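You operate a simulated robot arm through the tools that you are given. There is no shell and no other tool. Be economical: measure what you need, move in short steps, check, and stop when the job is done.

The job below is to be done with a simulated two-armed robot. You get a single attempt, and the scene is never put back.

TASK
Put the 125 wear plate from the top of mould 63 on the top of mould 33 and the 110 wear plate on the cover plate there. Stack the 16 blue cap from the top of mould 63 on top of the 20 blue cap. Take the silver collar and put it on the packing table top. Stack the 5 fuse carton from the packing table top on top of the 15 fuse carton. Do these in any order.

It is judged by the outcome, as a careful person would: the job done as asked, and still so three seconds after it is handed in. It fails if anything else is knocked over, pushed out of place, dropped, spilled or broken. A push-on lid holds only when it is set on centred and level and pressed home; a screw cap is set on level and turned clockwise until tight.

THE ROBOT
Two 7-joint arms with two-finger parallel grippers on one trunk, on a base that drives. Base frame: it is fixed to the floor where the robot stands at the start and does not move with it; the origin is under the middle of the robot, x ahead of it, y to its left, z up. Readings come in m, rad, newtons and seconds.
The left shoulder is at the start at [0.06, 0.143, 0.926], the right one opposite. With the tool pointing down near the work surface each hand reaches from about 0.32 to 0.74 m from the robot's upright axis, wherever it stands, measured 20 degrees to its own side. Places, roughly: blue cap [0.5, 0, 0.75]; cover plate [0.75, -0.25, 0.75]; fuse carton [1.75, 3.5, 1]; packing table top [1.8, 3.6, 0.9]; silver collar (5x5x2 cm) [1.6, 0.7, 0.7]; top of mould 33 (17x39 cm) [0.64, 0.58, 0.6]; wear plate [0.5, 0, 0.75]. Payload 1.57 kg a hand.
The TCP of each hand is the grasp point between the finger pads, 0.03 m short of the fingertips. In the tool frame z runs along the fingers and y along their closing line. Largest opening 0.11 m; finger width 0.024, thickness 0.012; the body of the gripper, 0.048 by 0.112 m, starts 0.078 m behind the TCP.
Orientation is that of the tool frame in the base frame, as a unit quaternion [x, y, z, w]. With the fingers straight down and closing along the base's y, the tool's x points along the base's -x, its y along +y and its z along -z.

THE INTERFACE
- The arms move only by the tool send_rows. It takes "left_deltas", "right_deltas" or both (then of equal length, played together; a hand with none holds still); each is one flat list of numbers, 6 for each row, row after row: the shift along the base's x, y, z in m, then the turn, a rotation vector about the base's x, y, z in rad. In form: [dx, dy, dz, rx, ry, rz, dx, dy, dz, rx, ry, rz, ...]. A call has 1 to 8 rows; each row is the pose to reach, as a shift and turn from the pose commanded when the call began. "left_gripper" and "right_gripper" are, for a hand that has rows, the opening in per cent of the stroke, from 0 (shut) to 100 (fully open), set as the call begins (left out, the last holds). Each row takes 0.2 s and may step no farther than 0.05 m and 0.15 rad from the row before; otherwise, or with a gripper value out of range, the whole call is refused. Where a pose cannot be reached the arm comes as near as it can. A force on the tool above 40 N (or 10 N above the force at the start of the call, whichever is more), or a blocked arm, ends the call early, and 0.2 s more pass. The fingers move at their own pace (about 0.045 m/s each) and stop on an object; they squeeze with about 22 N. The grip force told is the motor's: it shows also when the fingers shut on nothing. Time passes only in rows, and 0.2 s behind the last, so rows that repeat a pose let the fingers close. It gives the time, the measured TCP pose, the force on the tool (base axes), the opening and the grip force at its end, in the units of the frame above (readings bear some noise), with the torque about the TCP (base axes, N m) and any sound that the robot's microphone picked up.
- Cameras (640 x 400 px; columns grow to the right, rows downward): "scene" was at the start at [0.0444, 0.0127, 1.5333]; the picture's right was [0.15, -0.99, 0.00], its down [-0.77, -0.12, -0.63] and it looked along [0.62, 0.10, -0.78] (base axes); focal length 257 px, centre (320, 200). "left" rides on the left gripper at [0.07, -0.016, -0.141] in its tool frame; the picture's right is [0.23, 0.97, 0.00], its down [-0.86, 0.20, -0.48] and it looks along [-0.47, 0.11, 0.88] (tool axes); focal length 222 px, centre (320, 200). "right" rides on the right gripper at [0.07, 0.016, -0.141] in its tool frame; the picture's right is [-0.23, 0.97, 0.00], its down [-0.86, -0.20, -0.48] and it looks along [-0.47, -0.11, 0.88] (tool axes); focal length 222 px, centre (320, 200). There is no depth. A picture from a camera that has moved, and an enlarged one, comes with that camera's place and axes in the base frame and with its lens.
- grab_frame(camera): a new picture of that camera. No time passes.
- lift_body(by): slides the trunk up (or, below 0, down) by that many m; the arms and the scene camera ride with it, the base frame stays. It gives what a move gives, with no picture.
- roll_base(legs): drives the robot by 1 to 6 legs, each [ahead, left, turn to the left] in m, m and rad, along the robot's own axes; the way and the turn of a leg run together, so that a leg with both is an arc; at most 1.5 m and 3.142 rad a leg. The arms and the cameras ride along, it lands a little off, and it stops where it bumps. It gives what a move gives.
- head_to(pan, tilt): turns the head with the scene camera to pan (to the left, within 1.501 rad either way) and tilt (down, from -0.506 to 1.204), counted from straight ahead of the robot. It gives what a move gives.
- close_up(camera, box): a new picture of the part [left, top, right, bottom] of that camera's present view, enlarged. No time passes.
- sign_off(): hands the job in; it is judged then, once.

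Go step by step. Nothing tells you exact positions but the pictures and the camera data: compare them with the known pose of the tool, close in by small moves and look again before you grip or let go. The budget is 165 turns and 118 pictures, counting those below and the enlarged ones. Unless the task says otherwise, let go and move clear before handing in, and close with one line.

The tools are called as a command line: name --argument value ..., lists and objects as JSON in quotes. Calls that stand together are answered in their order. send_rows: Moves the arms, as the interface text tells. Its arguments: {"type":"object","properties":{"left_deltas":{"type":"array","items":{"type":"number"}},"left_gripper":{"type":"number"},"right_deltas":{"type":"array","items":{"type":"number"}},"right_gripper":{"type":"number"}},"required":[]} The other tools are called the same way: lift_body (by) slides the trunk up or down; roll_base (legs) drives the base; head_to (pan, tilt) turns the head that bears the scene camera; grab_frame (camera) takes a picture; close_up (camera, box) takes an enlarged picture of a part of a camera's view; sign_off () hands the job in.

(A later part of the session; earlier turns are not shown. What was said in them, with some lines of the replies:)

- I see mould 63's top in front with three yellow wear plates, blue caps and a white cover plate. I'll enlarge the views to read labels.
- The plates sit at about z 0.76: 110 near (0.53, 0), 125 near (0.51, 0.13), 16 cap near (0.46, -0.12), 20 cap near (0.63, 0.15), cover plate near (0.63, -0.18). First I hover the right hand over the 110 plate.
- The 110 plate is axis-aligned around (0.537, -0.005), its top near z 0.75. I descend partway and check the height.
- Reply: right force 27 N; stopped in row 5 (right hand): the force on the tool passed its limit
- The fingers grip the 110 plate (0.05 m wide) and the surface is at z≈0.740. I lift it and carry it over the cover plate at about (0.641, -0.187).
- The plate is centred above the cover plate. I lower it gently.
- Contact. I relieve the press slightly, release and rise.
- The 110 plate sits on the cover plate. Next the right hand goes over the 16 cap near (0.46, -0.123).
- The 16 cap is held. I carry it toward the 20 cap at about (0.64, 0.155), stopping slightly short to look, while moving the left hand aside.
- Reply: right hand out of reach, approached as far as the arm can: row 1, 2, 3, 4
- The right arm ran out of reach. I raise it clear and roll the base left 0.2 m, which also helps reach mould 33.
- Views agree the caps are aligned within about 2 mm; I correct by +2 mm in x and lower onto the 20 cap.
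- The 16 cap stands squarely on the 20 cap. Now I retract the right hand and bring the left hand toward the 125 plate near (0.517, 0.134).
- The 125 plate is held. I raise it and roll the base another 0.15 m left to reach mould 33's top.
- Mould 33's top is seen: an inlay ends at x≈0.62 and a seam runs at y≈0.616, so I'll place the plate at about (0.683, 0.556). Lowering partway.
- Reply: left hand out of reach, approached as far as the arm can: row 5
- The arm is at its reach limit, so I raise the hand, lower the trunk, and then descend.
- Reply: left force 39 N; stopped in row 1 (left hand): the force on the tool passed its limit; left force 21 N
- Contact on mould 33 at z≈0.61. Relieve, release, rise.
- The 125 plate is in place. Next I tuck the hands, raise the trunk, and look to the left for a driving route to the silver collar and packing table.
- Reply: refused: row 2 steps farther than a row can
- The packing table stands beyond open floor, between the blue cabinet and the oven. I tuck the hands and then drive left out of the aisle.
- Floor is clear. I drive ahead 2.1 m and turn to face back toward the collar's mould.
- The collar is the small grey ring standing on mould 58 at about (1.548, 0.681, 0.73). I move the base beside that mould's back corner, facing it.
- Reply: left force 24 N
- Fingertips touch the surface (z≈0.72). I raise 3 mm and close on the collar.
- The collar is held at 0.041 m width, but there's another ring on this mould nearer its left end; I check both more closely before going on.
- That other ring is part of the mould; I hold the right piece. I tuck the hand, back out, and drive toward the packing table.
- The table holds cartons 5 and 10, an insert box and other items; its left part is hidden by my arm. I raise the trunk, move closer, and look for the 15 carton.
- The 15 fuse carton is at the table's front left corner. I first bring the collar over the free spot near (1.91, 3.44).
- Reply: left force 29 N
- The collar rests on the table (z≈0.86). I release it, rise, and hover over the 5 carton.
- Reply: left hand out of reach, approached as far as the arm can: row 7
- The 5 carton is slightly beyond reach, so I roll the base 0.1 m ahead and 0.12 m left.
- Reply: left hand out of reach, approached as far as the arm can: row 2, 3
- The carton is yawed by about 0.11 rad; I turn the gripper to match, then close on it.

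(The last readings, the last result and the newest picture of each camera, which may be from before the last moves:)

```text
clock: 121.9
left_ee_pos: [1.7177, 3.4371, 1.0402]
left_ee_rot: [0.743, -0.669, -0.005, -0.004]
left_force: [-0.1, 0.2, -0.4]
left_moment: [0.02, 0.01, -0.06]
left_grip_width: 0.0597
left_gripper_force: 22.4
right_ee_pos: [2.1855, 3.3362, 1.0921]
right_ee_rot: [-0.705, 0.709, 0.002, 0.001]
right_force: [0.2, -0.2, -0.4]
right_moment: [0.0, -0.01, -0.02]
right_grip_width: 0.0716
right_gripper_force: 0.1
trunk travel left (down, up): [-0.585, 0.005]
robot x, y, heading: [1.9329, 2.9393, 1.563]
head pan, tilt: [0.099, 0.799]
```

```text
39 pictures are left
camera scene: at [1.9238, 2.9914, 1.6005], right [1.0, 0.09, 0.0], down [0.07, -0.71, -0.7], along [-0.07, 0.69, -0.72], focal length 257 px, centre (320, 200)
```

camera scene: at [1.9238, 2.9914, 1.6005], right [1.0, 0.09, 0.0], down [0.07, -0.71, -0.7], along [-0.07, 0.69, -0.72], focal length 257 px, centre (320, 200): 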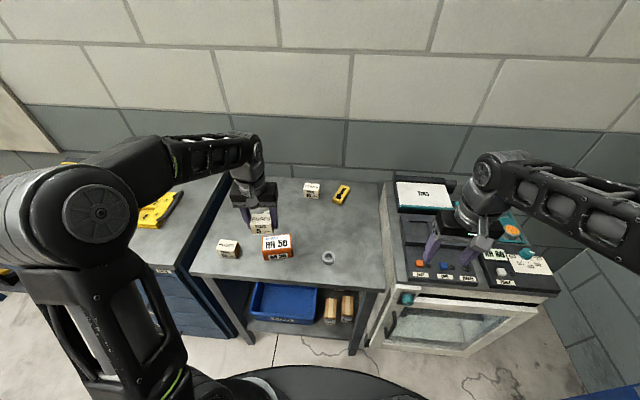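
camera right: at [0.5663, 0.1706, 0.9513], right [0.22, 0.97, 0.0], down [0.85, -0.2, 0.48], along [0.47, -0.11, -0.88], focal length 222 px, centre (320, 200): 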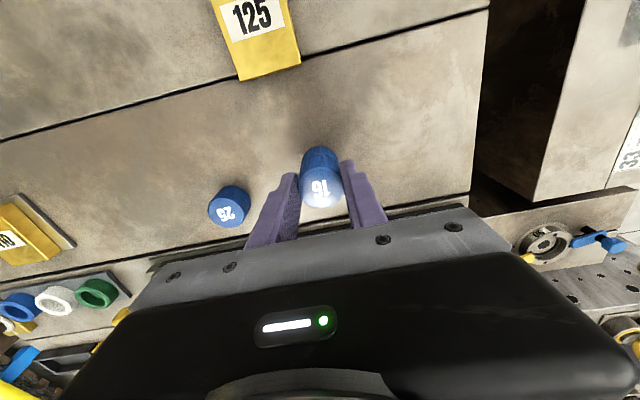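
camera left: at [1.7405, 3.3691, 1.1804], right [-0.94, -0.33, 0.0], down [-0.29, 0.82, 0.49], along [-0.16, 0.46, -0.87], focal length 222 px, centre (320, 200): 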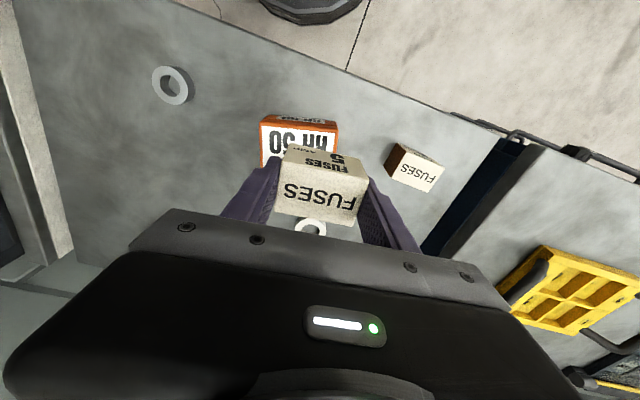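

close_up --camera "scene" --box '[200, 200, 296, 270]'

close_up --camera "left" --box '[360, 120, 480, 220]'

```text
5.71 times, centred on (248, 235) of scene
camera zoom: at [1.9238, 2.9914, 1.6005], right [1.0, 0.09, 0.0], down [0.07, -0.71, -0.7], along [-0.07, 0.69, -0.72], focal length 1470 px, centre (731, 0)
```

zoom: 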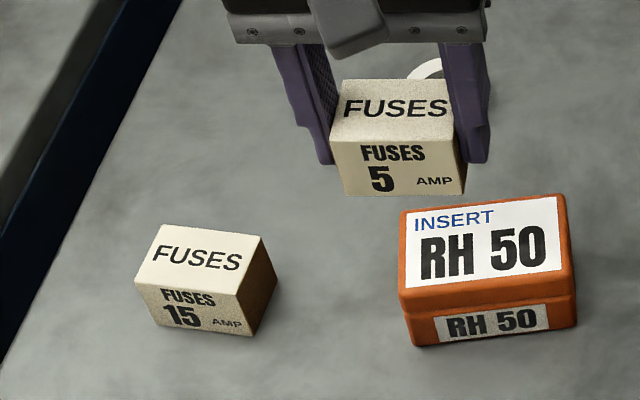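

```text
4.00 times, centred on (420, 170) of left
camera zoom: at [1.7405, 3.3691, 1.1804], right [-0.94, -0.33, 0.0], down [-0.29, 0.82, 0.49], along [-0.16, 0.46, -0.87], focal length 888 px, centre (-80, 320)
```

zoom: 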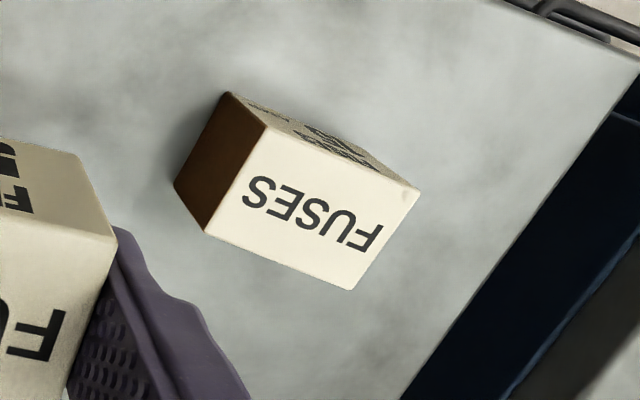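

The 15 carton's top centre is at about (1.582, 3.432), yawed -0.05 rad. I move the 5 carton above it and match the yaw.

send_rows --left_deltas '[-0.04, -0.002, 0, 0, 0, -0.05, -0.08, -0.004, 0, 0, 0, -0.1, -0.12, -0.006, -0.01, 0, 0, -0.155, -0.1357, -0.007, -0.04, 0, 0, -0.155, -0.1357, -0.007, -0.07, 0, 0, -0.155]'

close_up --camera "scene" --box '[190, 200, 286, 270]'

grab_frame --camera "left"

```text
clock: 123.1
left_ee_pos: [1.5818, 3.4333, 0.9695]
left_ee_rot: [-0.689, 0.725, 0.003, 0.004]
left_force: [0.0, -0.2, -1.3]
left_moment: [0.03, -0.02, 0.01]
left_grip_width: 0.0597
left_gripper_force: 21.3
right_ee_pos: [2.1846, 3.3381, 1.0917]
right_ee_rot: [-0.705, 0.709, 0.001, 0.002]
right_force: [-0.3, 0.0, 0.0]
right_moment: [-0.01, 0.02, 0.03]
right_grip_width: 0.0714
right_gripper_force: 0.0
trunk travel left (down, up): [-0.585, 0.005]
robot x, y, heading: [1.9334, 2.9384, 1.564]
head pan, tilt: [0.099, 0.799]
```

```text
5.71 times, centred on (238, 235) of scene
camera zoom: at [1.9243, 2.9922, 1.6005], right [1.0, 0.09, 0.0], down [0.07, -0.71, -0.7], along [-0.07, 0.69, -0.72], focal length 1470 px, centre (789, 0)
```

zoom: 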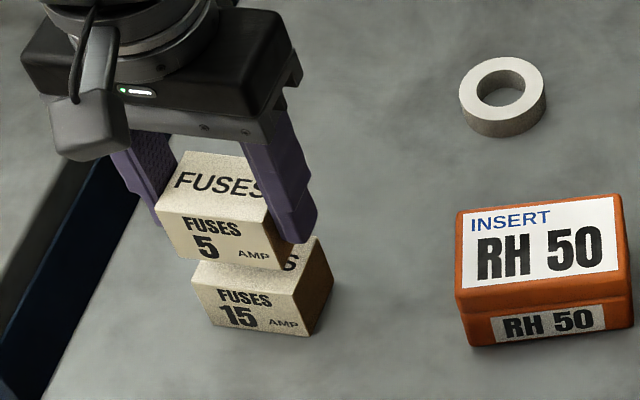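

```text
35 pictures are left
camera left: at [1.5948, 3.3611, 1.1087], right [-0.98, -0.18, 0.0], down [-0.16, 0.86, 0.49], along [-0.08, 0.48, -0.87], focal length 222 px, centre (320, 200)
```

left: 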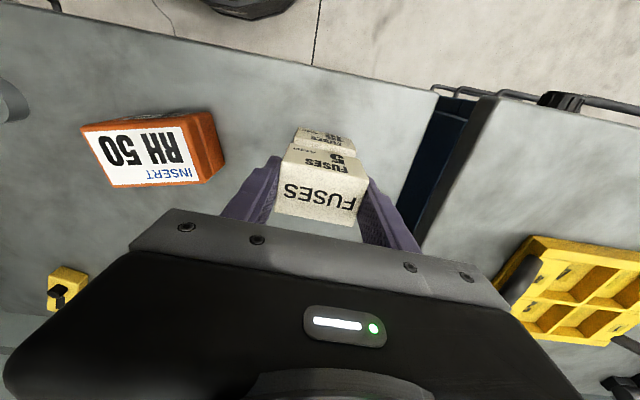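

Alignment is within about 2 mm. I lower the carton onto the 15 carton.

send_rows --left_deltas '[0.0015, -0.001, -0.012, 0, 0, 0, 0.0015, -0.001, -0.022, 0, 0, 0]'

send_rows --left_deltas '[0, 0, -0.002, 0, 0, 0]'

send_rows --left_deltas '[0, 0, -0.002, 0, 0, 0]'

```text
clock: 123.7
left_ee_pos: [1.5853, 3.4315, 0.9469]
left_ee_rot: [-0.689, 0.725, 0.005, 0.004]
left_force: [-0.5, -0.1, -1.2]
left_moment: [0.02, -0.01, 0.01]
left_grip_width: 0.0595
left_gripper_force: 21.4
right_ee_pos: [2.1868, 3.3363, 1.0925]
right_ee_rot: [-0.705, 0.709, 0.002, 0.001]
right_force: [0.1, -0.6, 0.3]
right_moment: [-0.03, 0.03, 0.01]
right_grip_width: 0.0715
right_gripper_force: 0.1
trunk travel left (down, up): [-0.585, 0.005]
robot x, y, heading: [1.9328, 2.9432, 1.574]
head pan, tilt: [0.099, 0.799]
```

```text
clock: 124.1
left_ee_pos: [1.5853, 3.4311, 0.9451]
left_ee_rot: [-0.69, 0.724, 0.003, 0.004]
left_force: [-0.6, 0.0, -1.3]
left_moment: [-0.04, 0.0, 0.02]
left_grip_width: 0.0595
left_gripper_force: 22.1
right_ee_pos: [2.185, 3.3362, 1.0921]
right_ee_rot: [-0.705, 0.709, 0.002, 0.001]
right_force: [0.1, -0.5, 0.7]
right_moment: [-0.01, 0.0, -0.01]
right_grip_width: 0.0715
right_gripper_force: 0.0
trunk travel left (down, up): [-0.585, 0.005]
robot x, y, heading: [1.934, 2.9397, 1.562]
head pan, tilt: [0.099, 0.799]
```

```text
clock: 124.5
left_ee_pos: [1.5859, 3.4315, 0.9451]
left_ee_rot: [-0.69, 0.724, 0.004, 0.004]
left_force: [-1.1, -3.0, 9.3]
left_moment: [-0.14, 0.01, 0.0]
left_grip_width: 0.0596
left_gripper_force: 22.0
right_ee_pos: [2.1865, 3.3354, 1.0932]
right_ee_rot: [-0.706, 0.709, 0.003, 0.001]
right_force: [0.5, -0.8, -0.8]
right_moment: [0.01, 0.0, -0.03]
right_grip_width: 0.0716
right_gripper_force: 0.1
trunk travel left (down, up): [-0.585, 0.005]
robot x, y, heading: [1.9322, 2.9376, 1.569]
head pan, tilt: [0.099, 0.799]
```

send_rows --left_deltas '[0, 0, 0.0012, 0, 0, 0]'

close_up --camera "scene" --box '[190, 200, 286, 270]'

```text
clock: 124.9
left_ee_pos: [1.5862, 3.4316, 0.9457]
left_ee_rot: [-0.689, 0.725, 0.005, 0.004]
left_force: [-1.9, -1.4, 3.3]
left_moment: [-0.01, 0.06, 0.01]
left_grip_width: 0.0598
left_gripper_force: 22.4
right_ee_pos: [2.1858, 3.3364, 1.0934]
right_ee_rot: [-0.705, 0.709, 0.003, 0.001]
right_force: [1.2, 0.0, -0.1]
right_moment: [0.06, 0.0, 0.01]
right_grip_width: 0.0713
right_gripper_force: 0.0
trunk travel left (down, up): [-0.585, 0.005]
robot x, y, heading: [1.9318, 2.9416, 1.565]
head pan, tilt: [0.099, 0.799]
```

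```text
5.71 times, centred on (238, 235) of scene
camera zoom: at [1.9249, 2.9914, 1.6005], right [1.0, 0.09, 0.0], down [0.07, -0.71, -0.7], along [-0.07, 0.69, -0.72], focal length 1470 px, centre (789, 0)
```

zoom: 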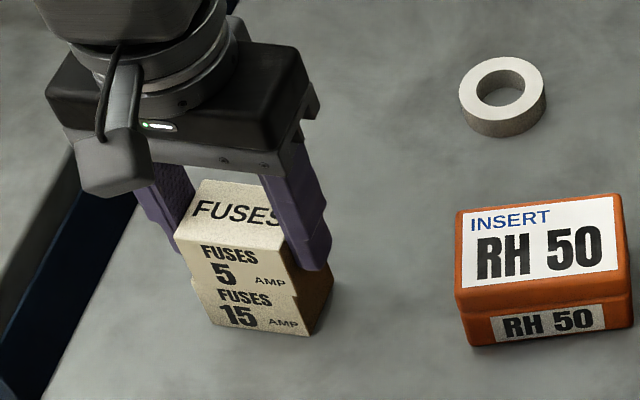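

Well aligned. I release and rise straight up.

send_rows --left_deltas '[0, 0, 0, 0, 0, 0, 0, 0, 0, 0, 0, 0, 0, 0, 0, 0, 0, 0, 0, 0, 0.03, 0, 0, 0, 0, 0, 0.07, 0, 0, 0, 0, 0, 0.11, 0, 0, 0, 0.03, -0.03, 0.12, 0, 0, 0]' --left_gripper 80

grab_frame --camera "scene"

close_up --camera "scene" --box '[190, 200, 350, 280]'

```text
clock: 126.5
left_ee_pos: [1.6144, 3.3973, 1.0673]
left_ee_rot: [-0.69, 0.724, 0.004, 0.004]
left_force: [0.2, -0.5, 0.6]
left_moment: [0.04, 0.01, 0.0]
left_grip_width: 0.0879
left_gripper_force: 0.1
right_ee_pos: [2.1866, 3.3355, 1.0925]
right_ee_rot: [-0.705, 0.709, 0.002, 0.002]
right_force: [1.0, -0.5, 0.0]
right_moment: [0.03, -0.04, -0.01]
right_grip_width: 0.0713
right_gripper_force: 0.1
trunk travel left (down, up): [-0.585, 0.005]
robot x, y, heading: [1.9326, 2.939, 1.567]
head pan, tilt: [0.099, 0.799]
```

```text
33 pictures are left
camera scene: at [1.9256, 2.99, 1.6006], right [1.0, 0.09, 0.0], down [0.07, -0.71, -0.7], along [-0.07, 0.69, -0.72], focal length 257 px, centre (320, 200)
```

scene: 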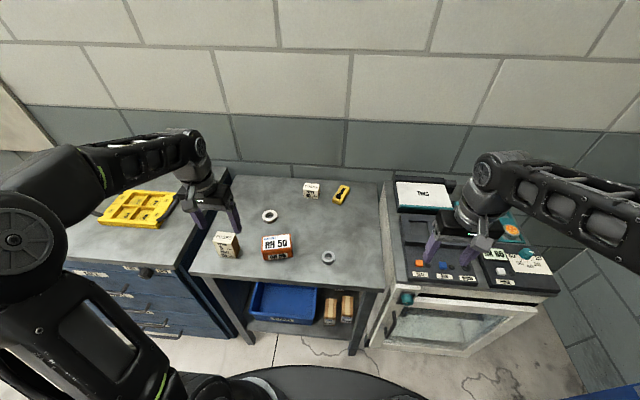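

```text
4.00 times, centred on (270, 240) of scene
camera zoom: at [1.9256, 2.99, 1.6006], right [1.0, 0.09, 0.0], down [0.07, -0.71, -0.7], along [-0.07, 0.69, -0.72], focal length 1029 px, centre (520, 40)
```

zoom: 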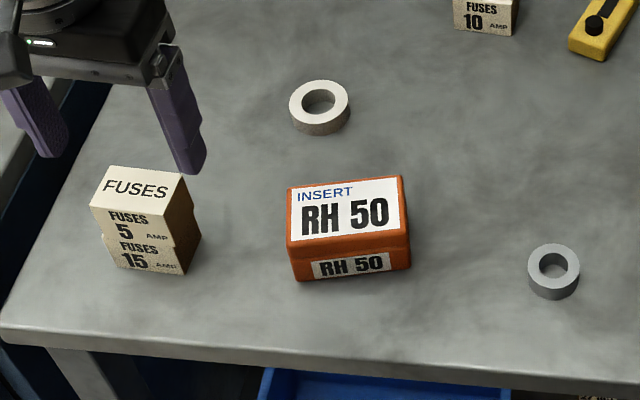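

All parts are in place: the 5 carton sits stably on the 15 carton and the collar rests on the table. The hands are clear, so I hand in.

sign_off

```text
The job is handed in.
```

The job is handed in with all five items placed: the 125 plate is on mould 33, the 110 plate on the cover plate, the 16 cap on the 20 cap, the silver collar on the packing table, and the 5 carton on the 15 carton. I saw no sign of anything else being knocked or moved.
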